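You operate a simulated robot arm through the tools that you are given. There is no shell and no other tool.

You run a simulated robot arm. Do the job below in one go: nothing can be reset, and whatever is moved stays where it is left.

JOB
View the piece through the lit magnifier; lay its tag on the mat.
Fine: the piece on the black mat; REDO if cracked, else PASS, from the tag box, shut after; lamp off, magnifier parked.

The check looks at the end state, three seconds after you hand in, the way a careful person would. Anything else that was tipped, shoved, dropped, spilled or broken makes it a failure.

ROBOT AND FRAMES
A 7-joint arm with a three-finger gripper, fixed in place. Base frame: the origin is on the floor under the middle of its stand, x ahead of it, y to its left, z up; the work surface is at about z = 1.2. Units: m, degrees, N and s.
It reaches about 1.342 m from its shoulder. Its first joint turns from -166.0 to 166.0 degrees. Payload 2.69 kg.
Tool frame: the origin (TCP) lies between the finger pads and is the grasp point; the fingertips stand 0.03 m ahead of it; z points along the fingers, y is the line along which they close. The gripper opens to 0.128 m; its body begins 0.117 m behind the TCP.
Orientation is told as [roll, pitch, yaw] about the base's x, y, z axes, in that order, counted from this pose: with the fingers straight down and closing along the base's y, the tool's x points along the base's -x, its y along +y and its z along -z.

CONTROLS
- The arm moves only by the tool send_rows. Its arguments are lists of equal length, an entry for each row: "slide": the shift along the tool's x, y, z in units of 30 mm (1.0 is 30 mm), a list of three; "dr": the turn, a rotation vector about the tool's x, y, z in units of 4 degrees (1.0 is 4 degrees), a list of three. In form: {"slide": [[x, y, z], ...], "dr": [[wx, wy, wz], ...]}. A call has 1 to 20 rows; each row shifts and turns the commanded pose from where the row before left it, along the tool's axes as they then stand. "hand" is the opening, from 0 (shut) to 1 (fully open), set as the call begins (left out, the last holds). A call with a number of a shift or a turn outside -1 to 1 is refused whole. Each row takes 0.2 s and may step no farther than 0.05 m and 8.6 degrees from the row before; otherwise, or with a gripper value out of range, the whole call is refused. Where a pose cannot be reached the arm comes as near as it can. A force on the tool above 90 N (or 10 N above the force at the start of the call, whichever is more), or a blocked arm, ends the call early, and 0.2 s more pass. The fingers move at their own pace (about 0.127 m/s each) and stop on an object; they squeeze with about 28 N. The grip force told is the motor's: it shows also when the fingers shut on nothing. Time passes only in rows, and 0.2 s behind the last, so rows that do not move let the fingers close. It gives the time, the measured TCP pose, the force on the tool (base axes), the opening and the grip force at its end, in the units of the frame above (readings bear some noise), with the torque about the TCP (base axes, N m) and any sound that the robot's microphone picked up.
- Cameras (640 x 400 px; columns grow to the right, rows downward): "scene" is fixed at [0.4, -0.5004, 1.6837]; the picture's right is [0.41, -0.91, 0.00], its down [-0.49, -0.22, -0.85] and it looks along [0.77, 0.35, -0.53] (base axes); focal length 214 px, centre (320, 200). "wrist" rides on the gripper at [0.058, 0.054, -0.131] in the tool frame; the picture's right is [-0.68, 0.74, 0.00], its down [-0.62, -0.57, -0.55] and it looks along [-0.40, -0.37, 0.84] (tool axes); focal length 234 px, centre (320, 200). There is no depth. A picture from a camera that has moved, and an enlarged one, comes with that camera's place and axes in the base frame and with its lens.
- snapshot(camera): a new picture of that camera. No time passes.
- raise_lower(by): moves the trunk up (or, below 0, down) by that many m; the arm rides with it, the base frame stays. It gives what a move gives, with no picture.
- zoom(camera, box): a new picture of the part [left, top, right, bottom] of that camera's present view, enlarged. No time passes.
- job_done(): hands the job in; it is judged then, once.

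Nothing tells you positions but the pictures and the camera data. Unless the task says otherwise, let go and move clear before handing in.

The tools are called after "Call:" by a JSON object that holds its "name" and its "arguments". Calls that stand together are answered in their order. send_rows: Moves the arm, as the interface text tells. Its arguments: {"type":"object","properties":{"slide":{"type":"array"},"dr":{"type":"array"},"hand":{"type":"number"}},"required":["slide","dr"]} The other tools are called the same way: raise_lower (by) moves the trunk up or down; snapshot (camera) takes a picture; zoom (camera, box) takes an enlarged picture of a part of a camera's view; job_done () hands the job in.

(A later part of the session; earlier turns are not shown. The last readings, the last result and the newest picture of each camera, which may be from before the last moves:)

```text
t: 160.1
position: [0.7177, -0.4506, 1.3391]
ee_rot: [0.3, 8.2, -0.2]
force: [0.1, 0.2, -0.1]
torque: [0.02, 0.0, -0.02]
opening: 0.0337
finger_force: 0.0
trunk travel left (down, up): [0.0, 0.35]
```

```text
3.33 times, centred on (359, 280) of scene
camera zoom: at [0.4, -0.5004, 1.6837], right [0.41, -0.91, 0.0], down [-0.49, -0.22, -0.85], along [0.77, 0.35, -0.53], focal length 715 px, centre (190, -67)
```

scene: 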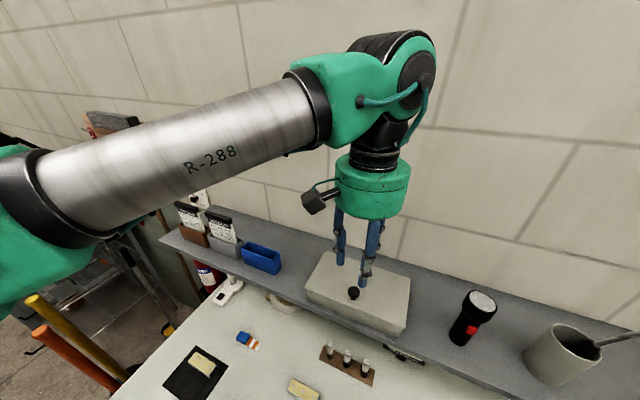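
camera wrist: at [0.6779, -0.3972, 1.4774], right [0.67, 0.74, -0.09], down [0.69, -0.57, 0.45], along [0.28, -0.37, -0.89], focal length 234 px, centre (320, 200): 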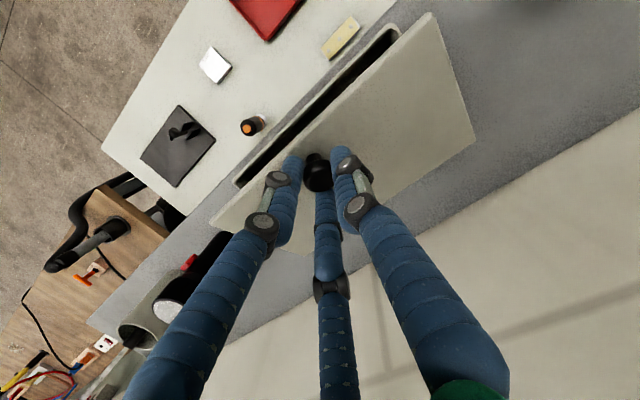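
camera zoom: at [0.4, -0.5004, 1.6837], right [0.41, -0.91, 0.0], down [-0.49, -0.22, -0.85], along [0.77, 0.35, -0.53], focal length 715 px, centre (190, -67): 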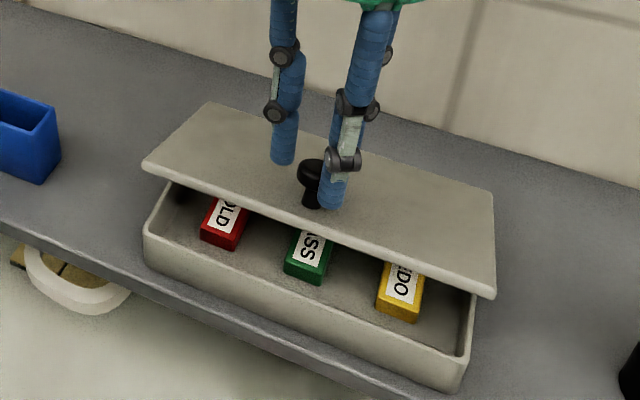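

The lid stays by itself, so its hinge has friction. I'll open, withdraw upward from the knob, and then push the lid further open from beneath its front edge.

Call:
{"name": "send_rows", "arguments": {"slide": [[0, 0, 0], [0, 0, -0.4], [0, 0, -0.8], [0, 0, -0.9], [0, 0, -0.9], [0, 0, -0.9], [0, 0, 0]], "dr": [[0, 0, 0], [0, 0, 0], [0, 0, 0], [0, 0, 0], [0, 0, 0], [0, 0, 0], [0, 0, 0]], "hand": 0.5}}

Call:
{"name": "zoom", "arguments": {"camera": "scene", "box": [279, 220, 439, 340]}}

Call:
{"name": "snapshot", "arguments": {"camera": "wrist"}}

```text
t: 161.7
position: [0.7093, -0.4405, 1.3878]
ee_rot: [0.3, 8.0, -0.2]
force: [-0.4, 0.5, -0.8]
torque: [0.0, 0.01, -0.01]
opening: 0.0641
finger_force: 0.1
out of reach, approached as far as the arm can: row 3, 4, 5, 6
trunk travel left (down, up): [0.0, 0.35]
```

```text
3.33 times, centred on (359, 280) of scene
camera zoom: at [0.4, -0.5004, 1.6837], right [0.41, -0.91, 0.0], down [-0.49, -0.22, -0.85], along [0.77, 0.35, -0.53], focal length 715 px, centre (190, -67)
```

zoom: 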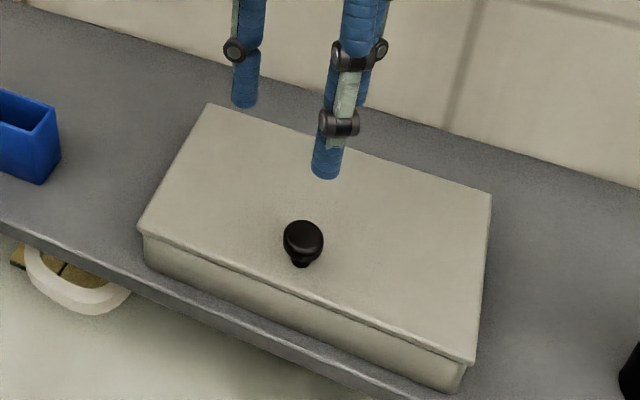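

```text
taken
camera wrist: at [0.6693, -0.3874, 1.5249], right [0.67, 0.74, -0.09], down [0.69, -0.57, 0.45], along [0.28, -0.37, -0.89], focal length 234 px, centre (320, 200)
```

wrist: 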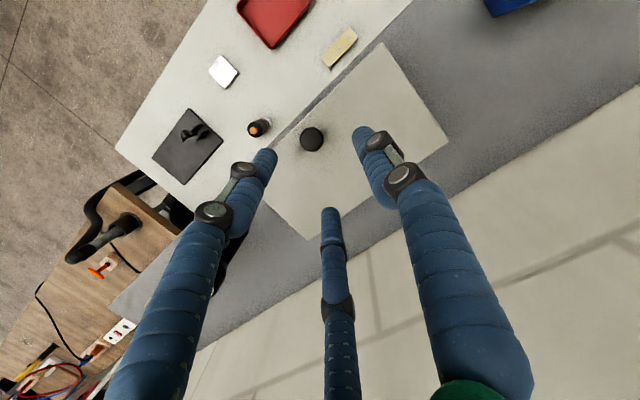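

The lid fell shut once the fingers opened — it was only resting on them — so it must be swung past vertical. Plan: hook one finger under the lid's front lip with the other two above it, lift and rotate it past vertical. First I reposition in front of the box and roll the hand 30° so one finger is lowest.

Call:
{"name": "send_rows", "arguments": {"slide": [[0, 0, 0], [0, 0, 0], [0, 0, 0], [0, 0, 0], [0, 0, 0], [0, 0, 0], [0, 0, 0], [0.88, 0.37, -0.12], [0.88, 0.37, -0.12], [0.88, 0.37, -0.12], [0.88, 0.37, -0.12], [0.88, 0.37, -0.12], [0, 0, 0], [0, 0, 0], [0, 0, 0], [0, 0, 0], [0, 0, 0], [0, 0, 0], [0, 0, 0], [0, 0, 0]], "dr": [[0, -1, 0], [0, -1, 0], [0, -1, 0], [0, -1, 0], [0, -1, 0], [0, -1, 0], [0, -1, 0], [0, 0, 0], [0, 0, 0], [0, 0, 0], [0, 0, 0], [0, 0, 0], [0, 0, 0.9375], [0, 0, 0.9375], [0, 0, 0.9375], [0, 0, 0.9375], [0, 0, 0.9375], [0, 0, 0.9375], [0, 0, 0.9375], [0, 0, 0.9375]]}}

Call:
{"name": "snapshot", "arguments": {"camera": "wrist"}}

Call:
{"name": "snapshot", "arguments": {"camera": "scene"}}

```text
t: 165.9
position: [0.5781, -0.3861, 1.3591]
ee_rot: [10.6, -17.0, -31.9]
force: [-0.4, 0.2, -0.8]
torque: [0.03, -0.02, 0.02]
opening: 0.064
finger_force: 0.1
trunk travel left (down, up): [0.0, 0.35]
```

```text
taken
camera wrist: at [0.5115, -0.3098, 1.4741], right [0.9, 0.29, 0.33], down [0.05, -0.8, 0.6], along [0.44, -0.52, -0.73], focal length 234 px, centre (320, 200)
```

wrist: 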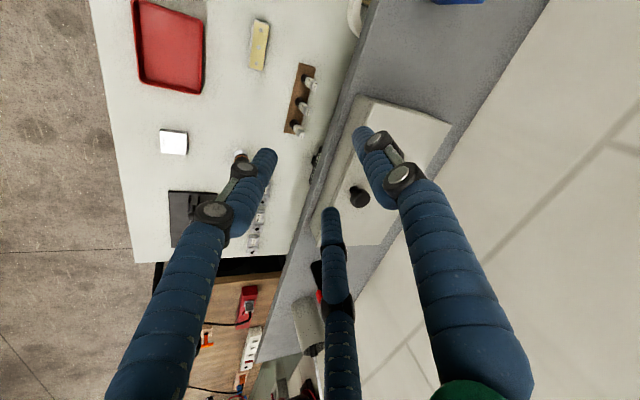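

```text
taken
```

scene: 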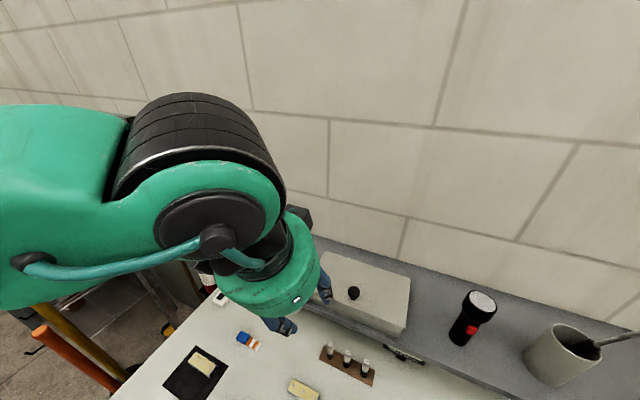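

Good. Now pitch to -60° and raise the trunk a bit for later headroom.

Call:
{"name": "send_rows", "arguments": {"slide": [[0, 0, 0], [0, 0, 0], [0, 0, 0], [0, 0, 0], [0, 0, 0], [0, 0, 0], [0, 0, 0], [0, 0, 0], [0, 0, 0], [0, 0, 0]], "dr": [[-0.5, -0.866, 0], [-0.5, -0.866, 0], [-0.5, -0.866, 0], [-0.5, -0.866, 0], [-0.5, -0.866, 0], [-0.5, -0.866, 0], [-0.5, -0.866, 0], [-0.5, -0.866, 0], [-0.5, -0.866, 0], [-0.5, -0.866, 0]]}}

Call:
{"name": "raise_lower", "arguments": {"by": 0.15}}

Call:
{"name": "snapshot", "arguments": {"camera": "wrist"}}

Call:
{"name": "snapshot", "arguments": {"camera": "scene"}}

```text
t: 168.1
position: [0.5784, -0.385, 1.3593]
ee_rot: [41.2, -48.3, -49.4]
force: [-0.4, 0.3, 0.0]
torque: [0.0, -0.02, -0.01]
opening: 0.0642
finger_force: 0.0
trunk travel left (down, up): [0.0, 0.35]
```

```text
t: 169.8
position: [0.5775, -0.3857, 1.5083]
ee_rot: [41.1, -48.3, -49.4]
force: [-0.5, -0.3, 0.7]
torque: [0.01, 0.02, 0.0]
opening: 0.0642
finger_force: 0.0
trunk travel left (down, up): [-0.15, 0.2]
```

```text
taken
camera wrist: at [0.4531, -0.3093, 1.5538], right [0.48, 0.29, 0.83], down [-0.35, -0.8, 0.49], along [0.8, -0.52, -0.28], focal length 234 px, centre (320, 200)
```

wrist: 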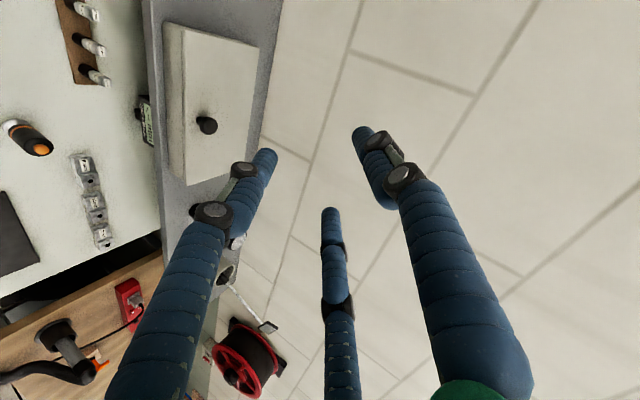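

```text
taken
```

scene: 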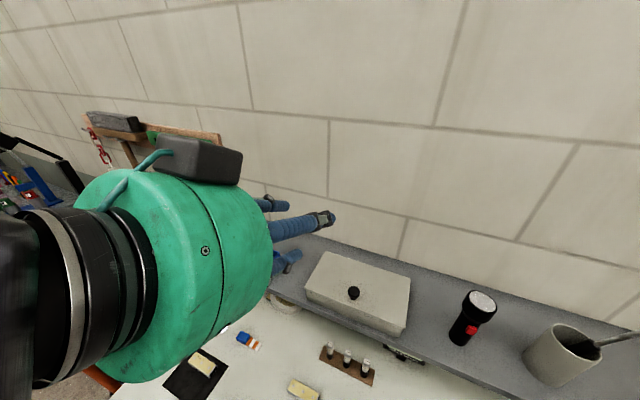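

The pitched hand is in front of the shelf with one finger lowest. I'll descend in front of the box to lip height.

Call:
{"name": "send_rows", "arguments": {"slide": [[0.823, -0.444, 0.663], [0.823, -0.444, 0.663], [0.823, -0.444, 0.663], [0.823, -0.444, 0.663], [0.823, -0.444, 0.663], [0.823, -0.444, 0.663], [0.823, -0.444, 0.663], [0, 0, 0]], "dr": [[0, 0, 0], [0, 0, 0], [0, 0, 0], [0, 0, 0], [0, 0, 0], [0, 0, 0], [0, 0, 0], [0, 0, 0]]}}

Call:
{"name": "snapshot", "arguments": {"camera": "wrist"}}

Call:
{"name": "zoom", "arguments": {"camera": "scene", "box": [250, 230, 410, 350]}}

```text
t: 171.6
position: [0.6003, -0.3778, 1.2695]
ee_rot: [41.1, -48.3, -49.3]
force: [0.5, -0.2, 0.1]
torque: [0.02, 0.01, 0.03]
opening: 0.0641
finger_force: 0.0
trunk travel left (down, up): [-0.15, 0.2]
```

```text
taken
camera wrist: at [0.4751, -0.3023, 1.3143], right [0.48, 0.29, 0.83], down [-0.35, -0.8, 0.49], along [0.8, -0.52, -0.28], focal length 234 px, centre (320, 200)
```

wrist: 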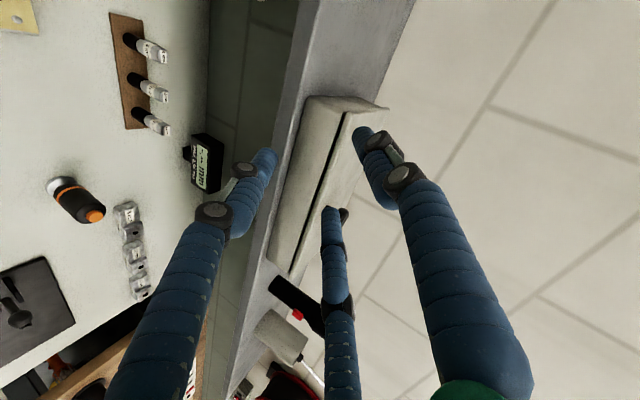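

```text
3.33 times, centred on (330, 290) of scene
camera zoom: at [0.4, -0.5004, 1.6837], right [0.41, -0.91, 0.0], down [-0.49, -0.22, -0.85], along [0.77, 0.35, -0.53], focal length 715 px, centre (287, -100)
```

zoom: 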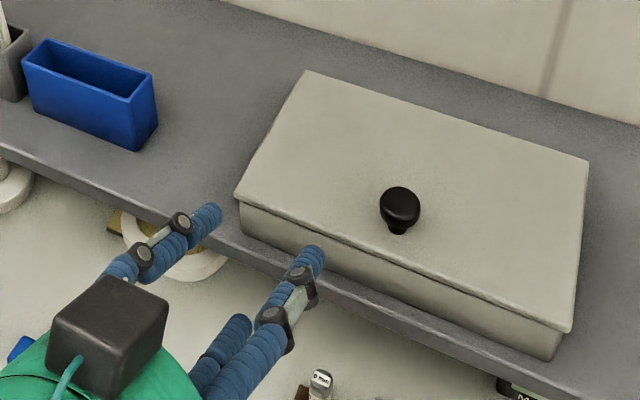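

The finger heights fit: the low finger is between shelf and lid lip, the other two above the lid. I'll advance 6 cm and check.

Call:
{"name": "send_rows", "arguments": {"slide": [[-0.29, 0.167, 0.578], [-0.29, 0.167, 0.578], [-0.29, 0.167, 0.578], [0, 0, 0]], "dr": [[0, 0, 0], [0, 0, 0], [0, 0, 0], [0, 0, 0]]}}

Call:
{"name": "snapshot", "arguments": {"camera": "wrist"}}

Call:
{"name": "zoom", "arguments": {"camera": "scene", "box": [250, 230, 410, 350]}}

Call:
{"name": "zoom", "arguments": {"camera": "wrist", "box": [230, 100, 390, 220]}}

```text
t: 172.6
position: [0.6607, -0.3775, 1.2696]
ee_rot: [41.2, -48.4, -49.4]
force: [-0.4, -0.3, 0.0]
torque: [0.0, -0.03, -0.02]
opening: 0.0641
finger_force: 0.0
trunk travel left (down, up): [-0.15, 0.2]
```

```text
taken
camera wrist: at [0.5357, -0.302, 1.3145], right [0.48, 0.29, 0.83], down [-0.35, -0.8, 0.49], along [0.8, -0.52, -0.28], focal length 234 px, centre (320, 200)
```

wrist: 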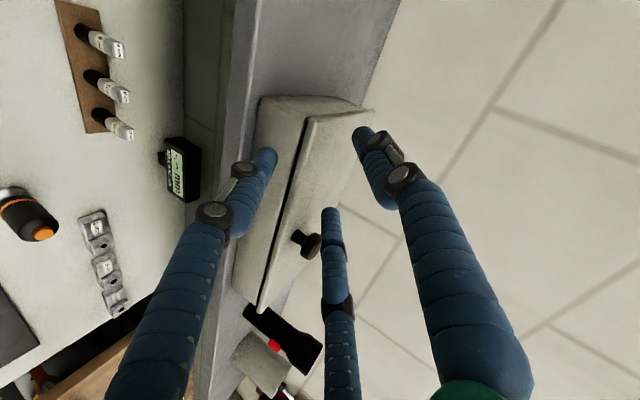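

```text
3.33 times, centred on (330, 290) of scene
camera zoom: at [0.4, -0.5004, 1.6837], right [0.41, -0.91, 0.0], down [-0.49, -0.22, -0.85], along [0.77, 0.35, -0.53], focal length 715 px, centre (287, -100)
```

zoom: 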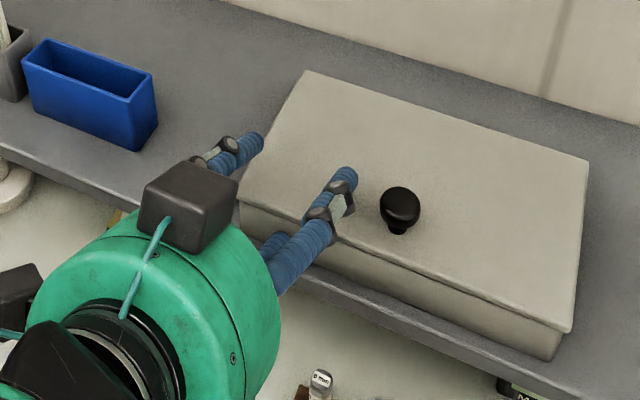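

```text
3.33 times, centred on (310, 160) of wrist
camera zoom: at [0.5357, -0.302, 1.3145], right [0.48, 0.29, 0.83], down [-0.35, -0.8, 0.49], along [0.8, -0.52, -0.28], focal length 781 px, centre (353, 333)
```

zoom: 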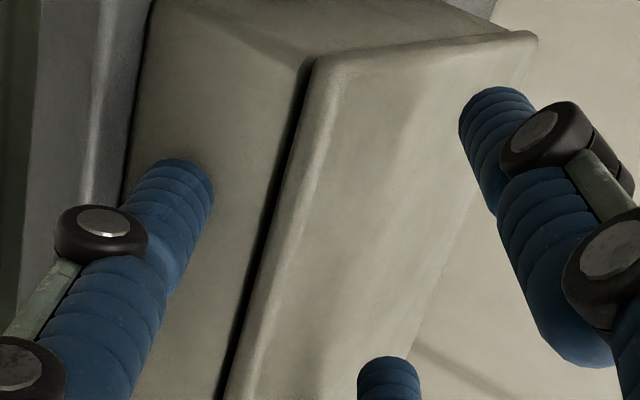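

The low finger is under the lip, next to the box front. I'll ease forward 5 mm and raise slowly to pick up the lip.

Call:
{"name": "send_rows", "arguments": {"slide": [[-0.072, 0.042, 0.144], [-0.15, 0.087, -0.1], [-0.1, 0.058, -0.067], [0, 0, 0]], "dr": [[0, 0, 0], [0, 0, 0], [0, 0, 0], [0, 0, 0]]}}

Call:
{"name": "zoom", "arguments": {"camera": "wrist", "box": [230, 100, 390, 220]}}

Call:
{"name": "zoom", "arguments": {"camera": "scene", "box": [290, 240, 418, 340]}}

```text
t: 173.6
position: [0.6643, -0.3783, 1.2783]
ee_rot: [41.1, -48.2, -49.4]
force: [-12.5, 3.0, -11.7]
torque: [0.14, 0.63, 0.02]
opening: 0.0751
finger_force: 8.5
trunk travel left (down, up): [-0.15, 0.2]
```

```text
3.33 times, centred on (310, 160) of wrist
camera zoom: at [0.5399, -0.3023, 1.3237], right [0.48, 0.29, 0.83], down [-0.35, -0.8, 0.49], along [0.8, -0.52, -0.28], focal length 781 px, centre (353, 333)
```

zoom: 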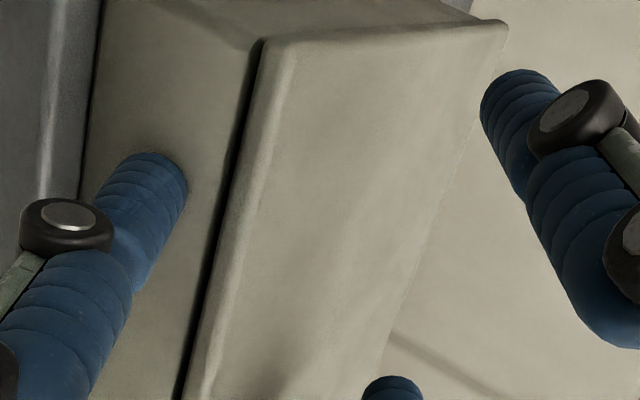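

```text
4.00 times, centred on (354, 290) of scene
camera zoom: at [0.4, -0.5004, 1.6837], right [0.41, -0.91, 0.0], down [-0.49, -0.22, -0.85], along [0.77, 0.35, -0.53], focal length 858 px, centre (184, -160)
```

zoom: 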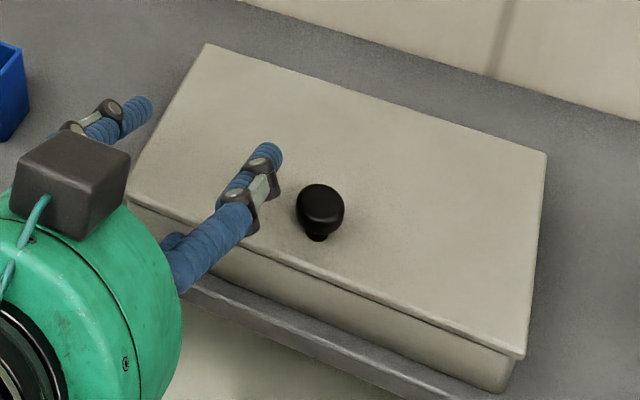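

The fingertip is pressing the box's front face, not the lip. I'll back off 5 mm immediately to relieve it.

Call:
{"name": "send_rows", "arguments": {"slide": [[0.087, -0.05, -0.173], [0, 0, 0]], "dr": [[0, 0, 0], [0, 0, 0]]}}

Call:
{"name": "zoom", "arguments": {"camera": "wrist", "box": [230, 100, 390, 220]}}

Call:
{"name": "zoom", "arguments": {"camera": "scene", "box": [290, 240, 418, 340]}}

```text
t: 174.2
position: [0.6591, -0.3765, 1.2804]
ee_rot: [41.3, -48.2, -49.4]
force: [0.0, -0.3, 0.8]
torque: [0.02, -0.01, -0.06]
opening: 0.0642
finger_force: 0.0
trunk travel left (down, up): [-0.15, 0.2]
```

```text
3.33 times, centred on (310, 160) of wrist
camera zoom: at [0.5342, -0.3022, 1.3255], right [0.48, 0.29, 0.83], down [-0.35, -0.8, 0.49], along [0.8, -0.52, -0.28], focal length 781 px, centre (353, 333)
```

zoom: 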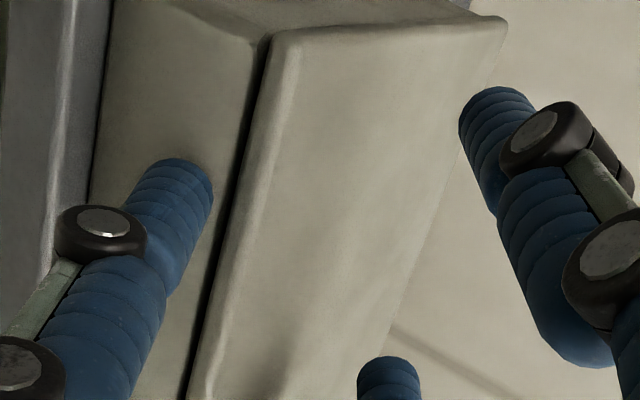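

```text
4.00 times, centred on (354, 290) of scene
camera zoom: at [0.4, -0.5004, 1.6837], right [0.41, -0.91, 0.0], down [-0.49, -0.22, -0.85], along [0.77, 0.35, -0.53], focal length 858 px, centre (184, -160)
```

zoom: 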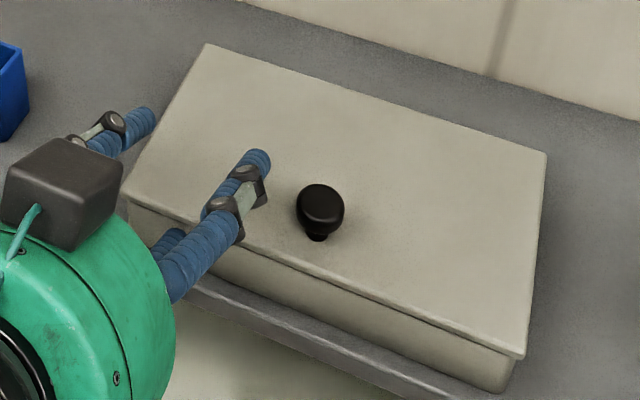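

Box undisturbed. The lip is shallow, so the fingertip must just touch the box face while lifting. I'll drop 8 mm, ease forward to light contact, and check force.

Call:
{"name": "send_rows", "arguments": {"slide": [[0.2, -0.115, 0.133], [-0.06, 0.035, 0.12], [0, 0, 0]], "dr": [[0, 0, 0], [0, 0, 0], [0, 0, 0]]}}

Call:
{"name": "zoom", "arguments": {"camera": "wrist", "box": [250, 120, 330, 170]}}

```text
t: 175.0
position: [0.6632, -0.3781, 1.2716]
ee_rot: [41.1, -48.3, -49.3]
force: [-11.3, -0.8, 1.1]
torque: [0.0, 0.47, -0.01]
opening: 0.0688
finger_force: 3.1
trunk travel left (down, up): [-0.15, 0.2]
```

```text
8.00 times, centred on (290, 145) of wrist
camera zoom: at [0.5377, -0.3022, 1.3164], right [0.48, 0.29, 0.83], down [-0.35, -0.8, 0.49], along [0.8, -0.52, -0.28], focal length 1873 px, centre (560, 640)
```

zoom: 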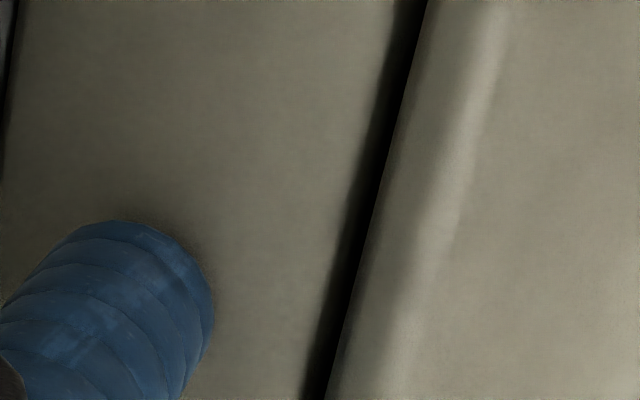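

Contact at 11 N is more than needed; I'll back off 2 mm and raise in small steps.

Call:
{"name": "send_rows", "arguments": {"slide": [[0.029, -0.017, -0.058], [-0.075, 0.043, -0.05], [-0.075, 0.043, -0.05], [0, 0, 0]], "dr": [[0, 0, 0], [0, 0, 0], [0, 0, 0], [0, 0, 0]]}}

Call:
{"name": "zoom", "arguments": {"camera": "wrist", "box": [250, 120, 330, 170]}}

```text
t: 176.0
position: [0.6613, -0.3766, 1.2782]
ee_rot: [41.1, -48.4, -49.4]
force: [-2.6, -0.1, -2.0]
torque: [0.02, 0.11, 0.03]
opening: 0.0663
finger_force: 1.9
trunk travel left (down, up): [-0.15, 0.2]
```

```text
8.00 times, centred on (290, 145) of wrist
camera zoom: at [0.5367, -0.3024, 1.3225], right [0.48, 0.29, 0.83], down [-0.35, -0.8, 0.49], along [0.8, -0.52, -0.28], focal length 1873 px, centre (560, 640)
```

zoom: 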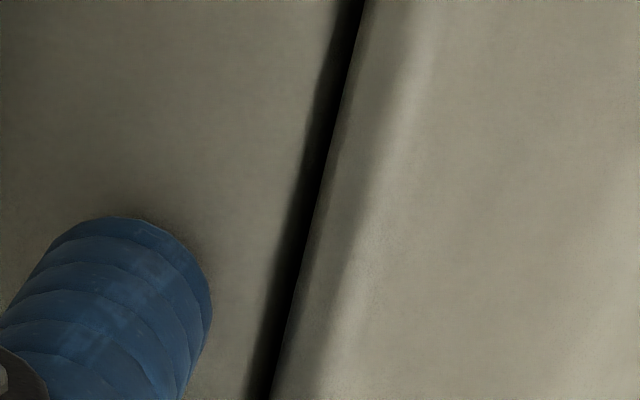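

Light contact now. A few more millimetres up should meet the lip.

Call:
{"name": "send_rows", "arguments": {"slide": [[-0.075, 0.043, -0.05], [-0.075, 0.043, -0.05], [0, 0, 0]], "dr": [[0, 0, 0], [0, 0, 0], [0, 0, 0]]}}

Call:
{"name": "zoom", "arguments": {"camera": "wrist", "box": [250, 120, 330, 170]}}

```text
t: 176.8
position: [0.661, -0.3784, 1.2836]
ee_rot: [41.1, -48.3, -49.4]
force: [0.1, -0.3, 0.0]
torque: [-0.02, -0.04, 0.01]
opening: 0.0642
finger_force: 0.4
trunk travel left (down, up): [-0.15, 0.2]
```

```text
8.00 times, centred on (290, 145) of wrist
camera zoom: at [0.5368, -0.3023, 1.3287], right [0.48, 0.29, 0.83], down [-0.35, -0.8, 0.49], along [0.8, -0.52, -0.28], focal length 1873 px, centre (560, 640)
```

zoom: 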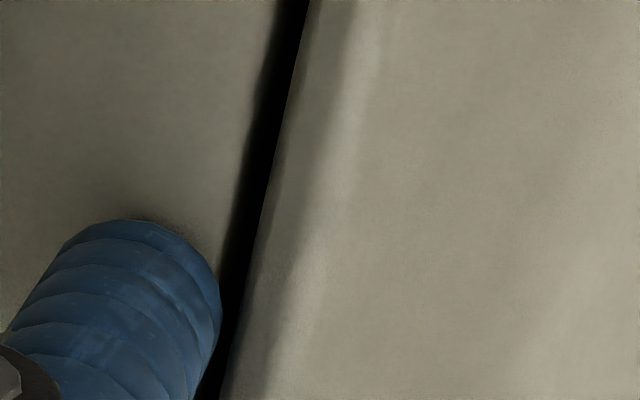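

The fingertip is now just under the lip. I'll nudge forward 1 mm and raise 3–6 mm more.

Call:
{"name": "send_rows", "arguments": {"slide": [[-0.09, 0.052, -0.02], [-0.075, 0.043, -0.05], [0, 0, 0]], "dr": [[0, 0, 0], [0, 0, 0], [0, 0, 0]]}}

Call:
{"name": "zoom", "arguments": {"camera": "wrist", "box": [250, 120, 330, 170]}}

Call:
{"name": "zoom", "arguments": {"camera": "scene", "box": [290, 240, 418, 340]}}

```text
t: 177.6
position: [0.6606, -0.3768, 1.2899]
ee_rot: [41.1, -48.3, -49.4]
force: [0.0, 0.1, -0.9]
torque: [0.01, 0.0, 0.04]
opening: 0.0644
finger_force: 0.2
trunk travel left (down, up): [-0.15, 0.2]
```

```text
8.00 times, centred on (290, 145) of wrist
camera zoom: at [0.5372, -0.3021, 1.3342], right [0.48, 0.29, 0.83], down [-0.35, -0.8, 0.49], along [0.8, -0.52, -0.28], focal length 1873 px, centre (560, 640)
```

zoom: 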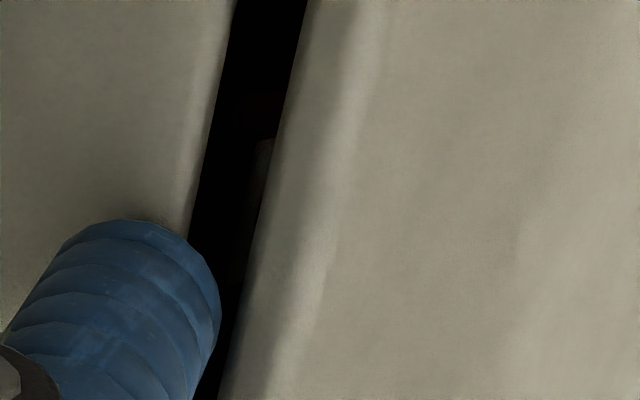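

```text
4.00 times, centred on (354, 290) of scene
camera zoom: at [0.4, -0.5004, 1.6837], right [0.41, -0.91, 0.0], down [-0.49, -0.22, -0.85], along [0.77, 0.35, -0.53], focal length 858 px, centre (184, -160)
```

zoom: 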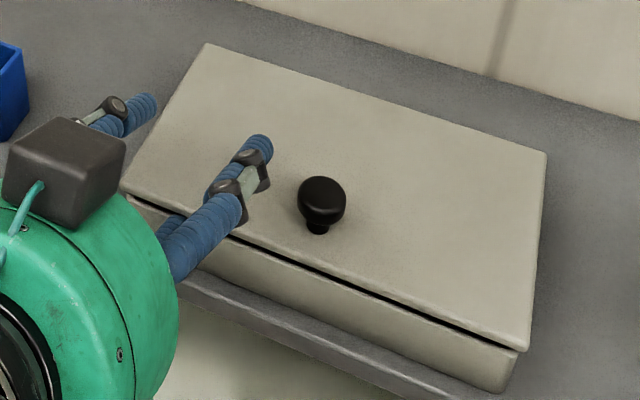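

The lip is being lifted — the gap is opening with hardly any force. I'll continue raising 15 mm.

Call:
{"name": "send_rows", "arguments": {"slide": [[-0.1, 0.058, -0.067], [-0.1, 0.058, -0.067], [-0.1, 0.058, -0.067], [-0.1, 0.058, -0.067], [0, 0, 0]], "dr": [[0, 0, 0], [0, 0, 0], [0, 0, 0], [0, 0, 0], [0, 0, 0]]}}

Call:
{"name": "zoom", "arguments": {"camera": "wrist", "box": [230, 100, 390, 220]}}

Call:
{"name": "zoom", "arguments": {"camera": "scene", "box": [290, 240, 418, 340]}}

```text
t: 178.8
position: [0.6624, -0.3768, 1.3054]
ee_rot: [41.1, -48.4, -49.4]
force: [-0.2, -0.6, 0.2]
torque: [0.0, 0.04, 0.05]
opening: 0.0646
finger_force: 0.1
trunk travel left (down, up): [-0.15, 0.2]
```

```text
3.33 times, centred on (310, 160) of wrist
camera zoom: at [0.5373, -0.3024, 1.3505], right [0.48, 0.29, 0.83], down [-0.35, -0.8, 0.49], along [0.8, -0.52, -0.28], focal length 781 px, centre (353, 333)
```

zoom: 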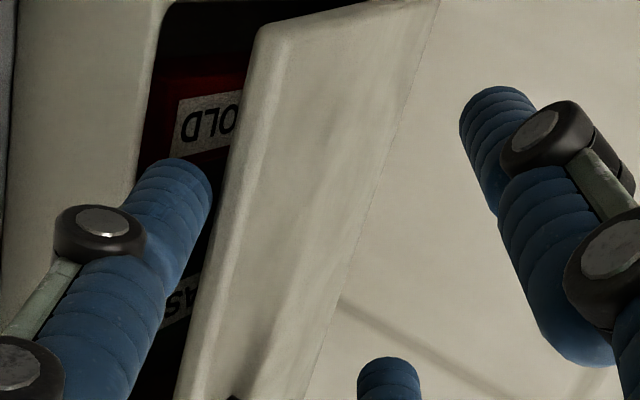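

```text
4.00 times, centred on (354, 290) of scene
camera zoom: at [0.4, -0.5004, 1.6837], right [0.41, -0.91, 0.0], down [-0.49, -0.22, -0.85], along [0.77, 0.35, -0.53], focal length 858 px, centre (184, -160)
```

zoom: 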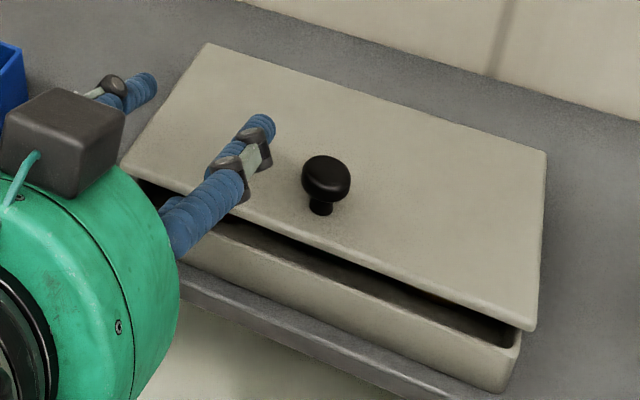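

Now that the lid is up about 10°, I'll slide the finger deeper under it (2 cm forward, slightly up).

Call:
{"name": "send_rows", "arguments": {"slide": [[-0.245, 0.141, 0.222], [-0.245, 0.141, 0.222], [0, 0, 0]], "dr": [[0, 0, 0], [0, 0, 0], [0, 0, 0]]}}

Call:
{"name": "zoom", "arguments": {"camera": "wrist", "box": [230, 100, 390, 220]}}

Call:
{"name": "zoom", "arguments": {"camera": "scene", "box": [290, 240, 418, 340]}}

```text
t: 179.6
position: [0.6824, -0.3786, 1.3128]
ee_rot: [41.1, -48.4, -49.4]
force: [0.2, 1.2, -0.5]
torque: [-0.01, 0.02, 0.01]
opening: 0.0642
finger_force: 0.2
trunk travel left (down, up): [-0.15, 0.2]
```

```text
3.33 times, centred on (310, 160) of wrist
camera zoom: at [0.5579, -0.3024, 1.3579], right [0.48, 0.29, 0.83], down [-0.35, -0.8, 0.49], along [0.8, -0.52, -0.28], focal length 781 px, centre (353, 333)
```

zoom: 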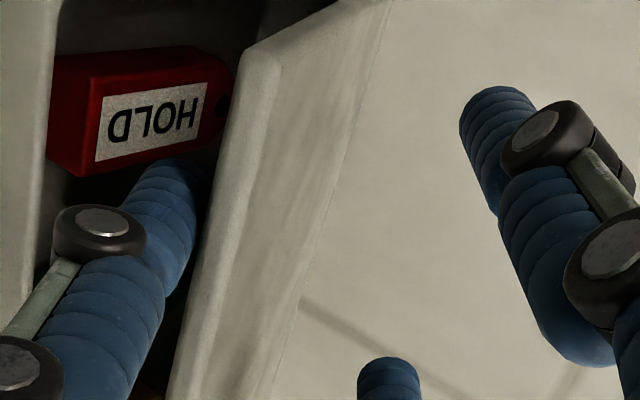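

```text
4.00 times, centred on (354, 290) of scene
camera zoom: at [0.4, -0.5004, 1.6837], right [0.41, -0.91, 0.0], down [-0.49, -0.22, -0.85], along [0.77, 0.35, -0.53], focal length 858 px, centre (184, -160)
```

zoom: 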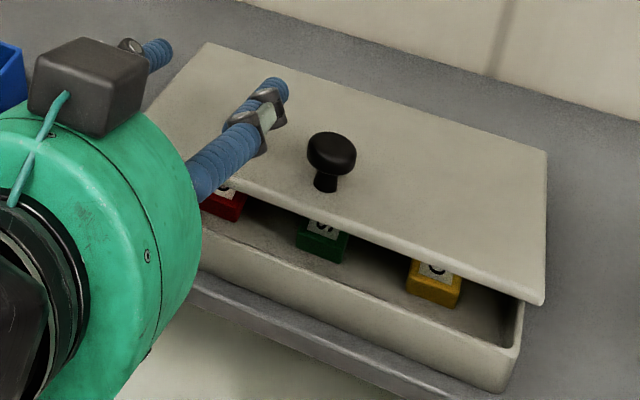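

The lid is at about 18° with the finger well under it and the other two above — caged. I'll narrow the fingers slightly and continue lifting to about 30°.

Call:
{"name": "send_rows", "arguments": {"slide": [[0, 0, 0], [-0.295, 0.17, 0.066], [-0.295, 0.17, 0.066], [0, 0, 0]], "dr": [[0, 0, 0], [0, 0, 0], [0, 0, 0], [0, 0, 0]], "hand": 0.39}}

Call:
{"name": "zoom", "arguments": {"camera": "wrist", "box": [230, 100, 390, 220]}}

Call:
{"name": "zoom", "arguments": {"camera": "scene", "box": [290, 220, 450, 340]}}

```text
t: 180.6
position: [0.6966, -0.3791, 1.3293]
ee_rot: [41.0, -48.4, -49.4]
force: [-0.9, -0.6, -1.3]
torque: [-0.03, 0.02, -0.02]
opening: 0.0502
finger_force: 0.3
trunk travel left (down, up): [-0.15, 0.2]
```

```text
3.33 times, centred on (310, 160) of wrist
camera zoom: at [0.5712, -0.3033, 1.3738], right [0.48, 0.29, 0.83], down [-0.35, -0.8, 0.49], along [0.8, -0.52, -0.28], focal length 781 px, centre (353, 333)
```

zoom: 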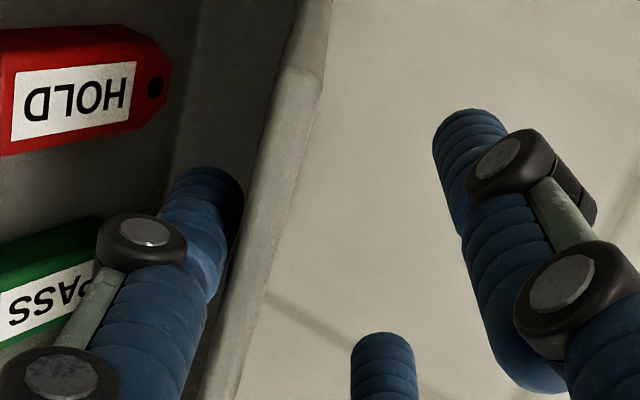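

```text
3.33 times, centred on (370, 280) of scene
camera zoom: at [0.4, -0.5004, 1.6837], right [0.41, -0.91, 0.0], down [-0.49, -0.22, -0.85], along [0.77, 0.35, -0.53], focal length 715 px, centre (153, -67)
```

zoom: 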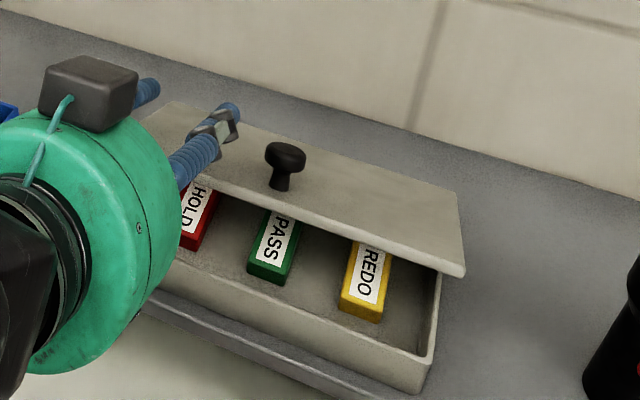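

The lid is at about 30° and stable on the finger. Now I rotate it further, turning the hand along the hinge arc.

Call:
{"name": "send_rows", "arguments": {"slide": [[-0.251, 0.145, 0.067], [-0.251, 0.145, 0.067], [-0.251, 0.145, 0.067], [-0.251, 0.145, 0.067], [0, 0, 0]], "dr": [[0.469, 0.812, 0], [0.469, 0.812, 0], [0.469, 0.812, 0], [0.469, 0.812, 0], [0, 0, 0]]}}

Call:
{"name": "zoom", "arguments": {"camera": "wrist", "box": [230, 100, 390, 220]}}

Call:
{"name": "zoom", "arguments": {"camera": "scene", "box": [290, 220, 450, 340]}}

```text
t: 181.8
position: [0.7222, -0.3797, 1.3518]
ee_rot: [26.9, -37.5, -39.5]
force: [0.1, 0.0, -0.7]
torque: [-0.03, 0.04, 0.02]
opening: 0.0499
finger_force: 0.1
trunk travel left (down, up): [-0.15, 0.2]
```

```text
3.33 times, centred on (310, 160) of wrist
camera zoom: at [0.6135, -0.3031, 1.4282], right [0.68, 0.29, 0.67], down [-0.21, -0.8, 0.56], along [0.7, -0.52, -0.48], focal length 781 px, centre (353, 333)
```

zoom: 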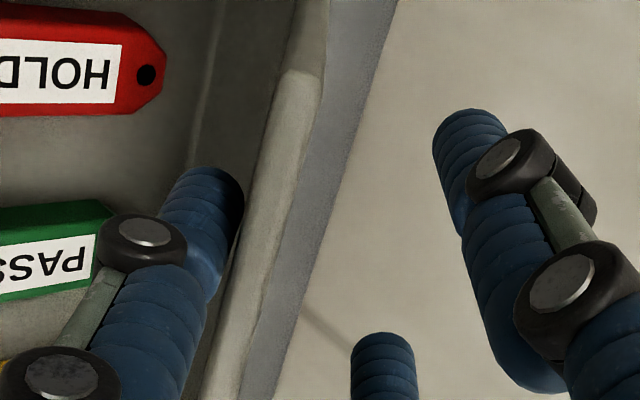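

```text
3.33 times, centred on (370, 280) of scene
camera zoom: at [0.4, -0.5004, 1.6837], right [0.41, -0.91, 0.0], down [-0.49, -0.22, -0.85], along [0.77, 0.35, -0.53], focal length 715 px, centre (153, -67)
```

zoom: 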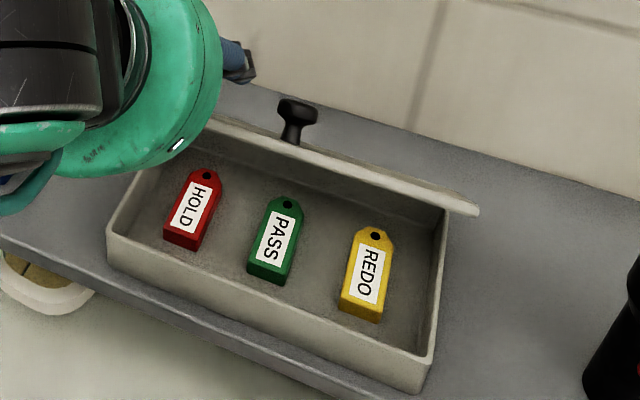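

The lid is about halfway up and the three tags are clearly visible. Continuing.

Call:
{"name": "send_rows", "arguments": {"slide": [[-0.251, 0.145, 0.067], [-0.251, 0.145, 0.067], [-0.251, 0.145, 0.067], [-0.251, 0.145, 0.067], [0, 0, 0]], "dr": [[0.469, 0.812, 0], [0.469, 0.812, 0], [0.469, 0.812, 0], [0.469, 0.812, 0], [0, 0, 0]]}}

Call:
{"name": "zoom", "arguments": {"camera": "wrist", "box": [230, 100, 390, 220]}}

Call:
{"name": "zoom", "arguments": {"camera": "scene", "box": [290, 200, 450, 340]}}

```text
t: 183.0
position: [0.7534, -0.3791, 1.3683]
ee_rot: [16.3, -25.2, -34.0]
force: [0.1, 0.6, 0.8]
torque: [0.03, 0.07, 0.0]
opening: 0.0502
finger_force: 0.0
trunk travel left (down, up): [-0.15, 0.2]
```

```text
3.33 times, centred on (310, 160) of wrist
camera zoom: at [0.6689, -0.3037, 1.4689], right [0.83, 0.29, 0.48], down [-0.06, -0.8, 0.6], along [0.56, -0.52, -0.65], focal length 781 px, centre (353, 333)
```

zoom: 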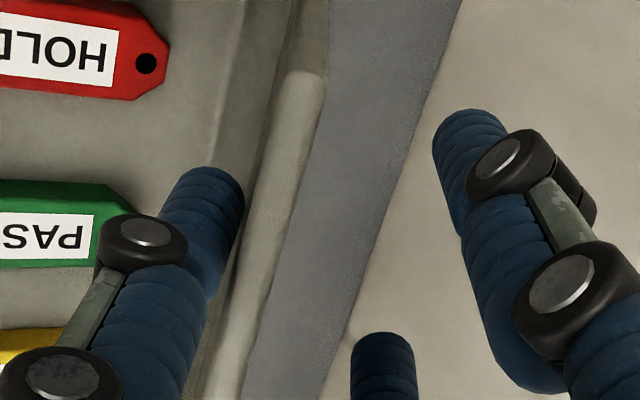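

```text
2.86 times, centred on (370, 270) of scene
camera zoom: at [0.4, -0.5004, 1.6837], right [0.41, -0.91, 0.0], down [-0.49, -0.22, -0.85], along [0.77, 0.35, -0.53], focal length 613 px, centre (177, 0)
```

zoom: 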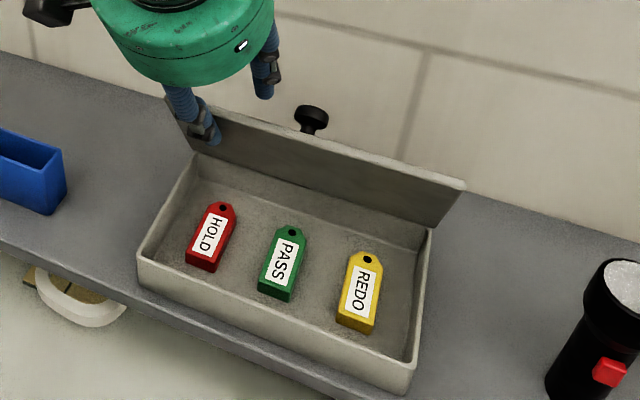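

The lid is at about 65°. Now I push it onward toward the wall at constant hand tilt, watching for a stop.

Call:
{"name": "send_rows", "arguments": {"slide": [[-0.25, 0.144, 0.167], [-0.25, 0.144, 0.167], [-0.25, 0.144, 0.167], [0, 0, 0]], "dr": [[0, 0, 0], [0, 0, 0], [0, 0, 0], [0, 0, 0]]}}

Call:
{"name": "zoom", "arguments": {"camera": "wrist", "box": [230, 100, 390, 220]}}

Call:
{"name": "zoom", "arguments": {"camera": "scene", "box": [290, 200, 450, 340]}}

```text
t: 184.0
position: [0.7846, -0.3786, 1.3679]
ee_rot: [16.3, -25.3, -33.9]
force: [-0.8, -0.4, -1.1]
torque: [0.01, 0.01, -0.01]
opening: 0.0501
finger_force: 0.2
trunk travel left (down, up): [-0.15, 0.2]
```

```text
3.33 times, centred on (310, 160) of wrist
camera zoom: at [0.6987, -0.3034, 1.4691], right [0.83, 0.29, 0.48], down [-0.06, -0.8, 0.6], along [0.56, -0.52, -0.65], focal length 781 px, centre (353, 333)
```

zoom: 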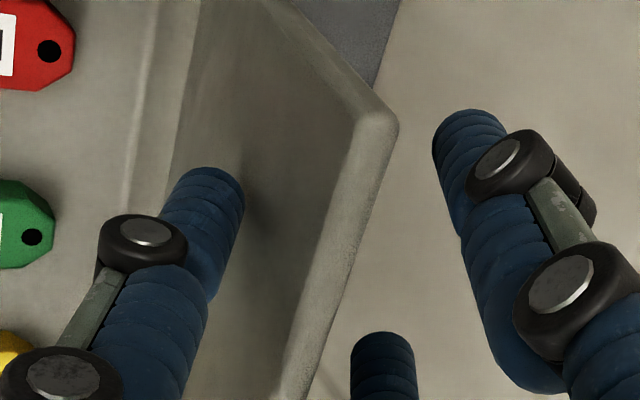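

```text
2.86 times, centred on (370, 270) of scene
camera zoom: at [0.4, -0.5004, 1.6837], right [0.41, -0.91, 0.0], down [-0.49, -0.22, -0.85], along [0.77, 0.35, -0.53], focal length 613 px, centre (177, 0)
```

zoom: 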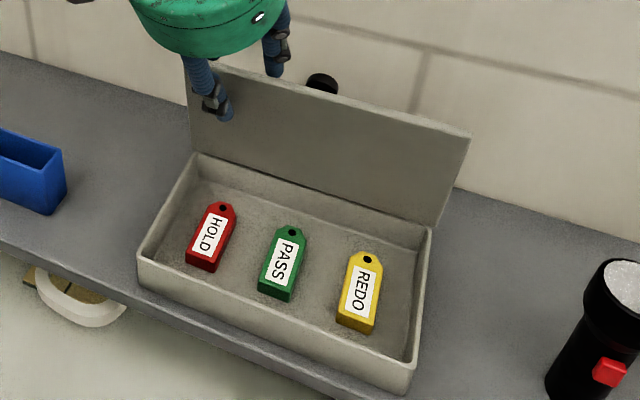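

Close to vertical. I'll push 2 cm more in small steps.

Call:
{"name": "send_rows", "arguments": {"slide": [[-0.25, 0.144, 0.167], [-0.25, 0.144, 0.167], [0, 0, 0]], "dr": [[0, 0, 0], [0, 0, 0], [0, 0, 0]]}}

Call:
{"name": "zoom", "arguments": {"camera": "wrist", "box": [230, 100, 390, 220]}}

Call:
{"name": "zoom", "arguments": {"camera": "scene", "box": [290, 200, 450, 340]}}

```text
t: 184.8
position: [0.8034, -0.3783, 1.3679]
ee_rot: [16.3, -25.3, -34.1]
force: [0.0, 0.2, 0.3]
torque: [0.0, 0.02, 0.05]
opening: 0.0498
finger_force: 0.1
trunk travel left (down, up): [-0.15, 0.2]
```

```text
3.33 times, centred on (310, 160) of wrist
camera zoom: at [0.7186, -0.3036, 1.4692], right [0.83, 0.29, 0.48], down [-0.06, -0.8, 0.6], along [0.56, -0.52, -0.65], focal length 781 px, centre (353, 333)
```

zoom: 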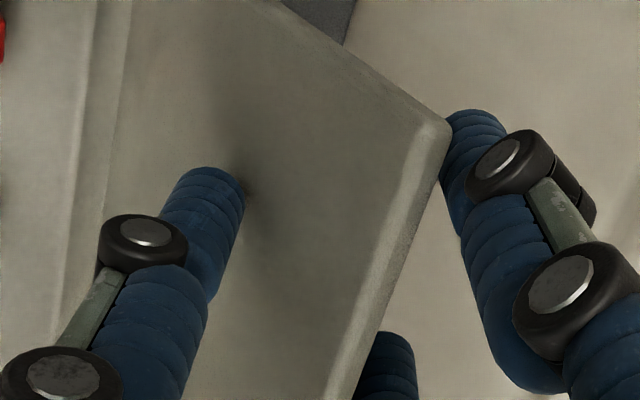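

```text
2.86 times, centred on (370, 270) of scene
camera zoom: at [0.4, -0.5004, 1.6837], right [0.41, -0.91, 0.0], down [-0.49, -0.22, -0.85], along [0.77, 0.35, -0.53], focal length 613 px, centre (177, 0)
```

zoom: 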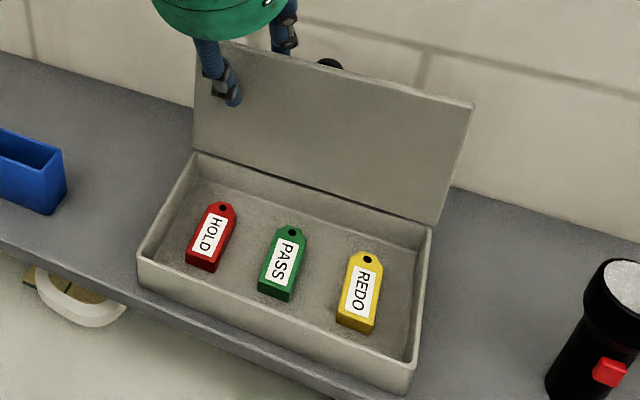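

The lid is just past vertical. I'll push another 1.5 cm so it leans back securely.

Call:
{"name": "send_rows", "arguments": {"slide": [[-0.25, 0.144, 0.167], [-0.125, 0.072, 0.083], [0, 0, 0], [0, 0, 0]], "dr": [[0, 0, 0], [0, 0, 0], [0, 0, 0], [0, 0, 0]]}}

Call:
{"name": "zoom", "arguments": {"camera": "wrist", "box": [230, 100, 390, 220]}}

Call:
{"name": "zoom", "arguments": {"camera": "scene", "box": [290, 200, 450, 340]}}

```text
t: 185.8
position: [0.8178, -0.3802, 1.3682]
ee_rot: [16.3, -25.3, -33.8]
force: [-11.8, 0.9, 3.3]
torque: [0.01, 0.51, 0.0]
opening: 0.0565
finger_force: 4.4
trunk travel left (down, up): [-0.15, 0.2]
```

```text
3.33 times, centred on (310, 160) of wrist
camera zoom: at [0.7324, -0.3039, 1.4696], right [0.83, 0.29, 0.48], down [-0.06, -0.8, 0.6], along [0.56, -0.52, -0.65], focal length 781 px, centre (353, 333)
```

zoom: 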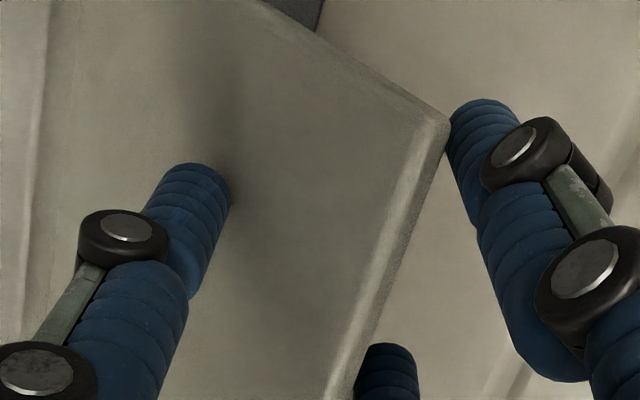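

```text
2.86 times, centred on (370, 270) of scene
camera zoom: at [0.4, -0.5004, 1.6837], right [0.41, -0.91, 0.0], down [-0.49, -0.22, -0.85], along [0.77, 0.35, -0.53], focal length 613 px, centre (177, 0)
```

zoom: 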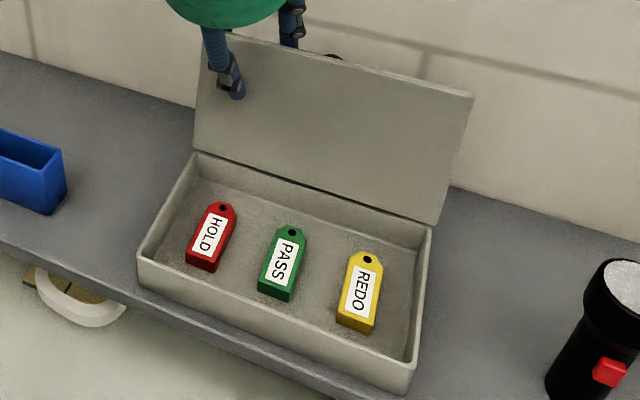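

It has reached its hinge stop at about 100°, leaning back. I'll relieve the push by 4 mm, then withdraw straight up.

Call:
{"name": "send_rows", "arguments": {"slide": [[0.1, -0.058, -0.067], [-0.216, 0.125, -0.433], [-0.433, 0.25, -0.866], [-0.433, 0.25, -0.866], [0, 0, 0]], "dr": [[0, 0, 0], [0, 0, 0], [0, 0, 0], [0, 0, 0], [0, 0, 0]]}}

Call:
{"name": "zoom", "arguments": {"camera": "scene", "box": [290, 200, 450, 340]}}

Call:
{"name": "snapshot", "arguments": {"camera": "wrist"}}

```text
t: 187.0
position: [0.8149, -0.379, 1.4428]
ee_rot: [16.3, -25.3, -33.8]
force: [-0.2, 0.4, 0.0]
torque: [0.03, 0.0, -0.03]
opening: 0.0501
finger_force: 0.0
trunk travel left (down, up): [-0.15, 0.2]
```

```text
2.86 times, centred on (370, 270) of scene
camera zoom: at [0.4, -0.5004, 1.6837], right [0.41, -0.91, 0.0], down [-0.49, -0.22, -0.85], along [0.77, 0.35, -0.53], focal length 613 px, centre (177, 0)
```

zoom: 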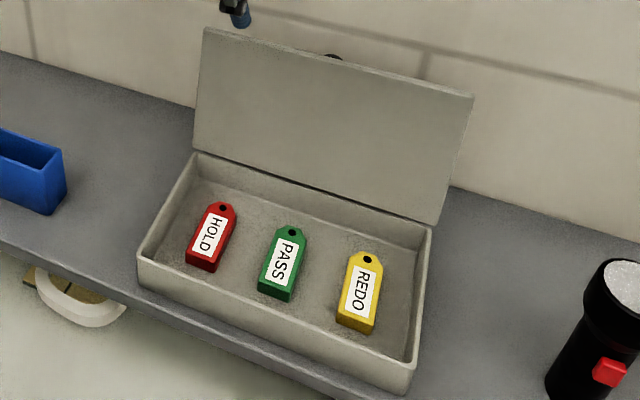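

```text
taken
camera wrist: at [0.73, -0.3033, 1.544], right [0.83, 0.29, 0.48], down [-0.06, -0.8, 0.6], along [0.56, -0.52, -0.65], focal length 234 px, centre (320, 200)
```

wrist: 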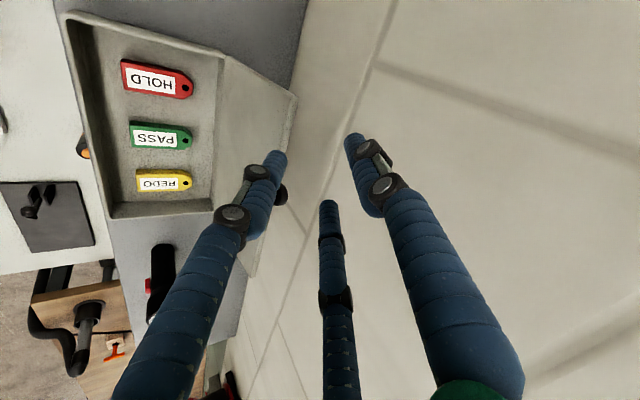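

The box is open with the lid leaning back on its own. Next I move away from the lid, turn the hand vertical at yaw 0, and look down at the REDO tag (about [0.73, -0.514]).

Call:
{"name": "send_rows", "arguments": {"slide": [[0.373, -0.89, -0.588], [0.373, -0.89, -0.588], [0.373, -0.89, -0.588], [0.373, -0.89, -0.588], [0, 0, 0], [0, 0, 0], [0, 0, 0], [0, 0, 0], [0, 0, 0], [0, 0, 0], [0, 0, 0], [0, 0, 0], [0, 0, 0], [0, 0, 0], [0, 0, 0], [0, 0, 0], [0, 0, 0], [0, 0, 0], [0, 0, 0], [0, 0, 0]], "dr": [[0, 0, 0], [0, 0, 0], [0, 0, 0], [0, 0, 0], [0.469, 0.812, 0], [0.469, 0.812, 0], [0.469, 0.812, 0], [0.469, 0.812, 0], [0.469, 0.812, 0], [0.469, 0.812, 0], [0.469, 0.812, 0], [0.469, 0.812, 0], [0, 0, -0.9375], [0, 0, -0.9375], [0, 0, -0.9375], [0, 0, -0.9375], [0, 0, -0.9375], [0, 0, -0.9375], [0, 0, -0.9375], [0, 0, -0.9375]]}}

Call:
{"name": "snapshot", "arguments": {"camera": "wrist"}}

Call:
{"name": "zoom", "arguments": {"camera": "scene", "box": [290, 200, 450, 340]}}

```text
t: 191.2
position: [0.7, -0.4496, 1.458]
ee_rot: [0.3, 0.2, -0.1]
force: [-0.3, -0.3, 0.7]
torque: [-0.01, 0.03, 0.03]
opening: 0.05
finger_force: 0.1
trunk travel left (down, up): [-0.15, 0.2]
```

```text
taken
camera wrist: at [0.6425, -0.3963, 1.5881], right [0.68, 0.73, 0.0], down [0.62, -0.57, 0.54], along [0.4, -0.37, -0.84], focal length 234 px, centre (320, 200)
```

wrist: 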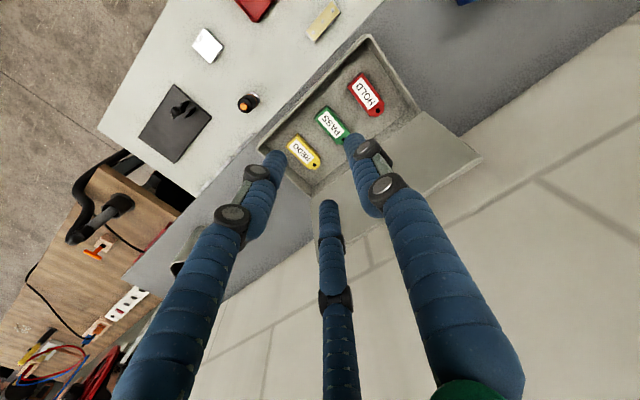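

```text
2.86 times, centred on (370, 270) of scene
camera zoom: at [0.4, -0.5004, 1.6837], right [0.41, -0.91, 0.0], down [-0.49, -0.22, -0.85], along [0.77, 0.35, -0.53], focal length 613 px, centre (177, 0)
```

zoom: 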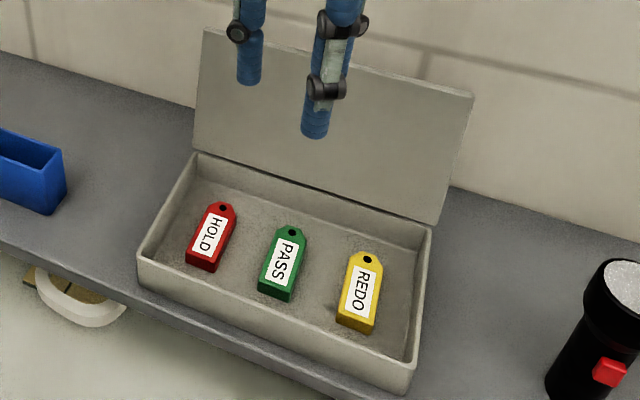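

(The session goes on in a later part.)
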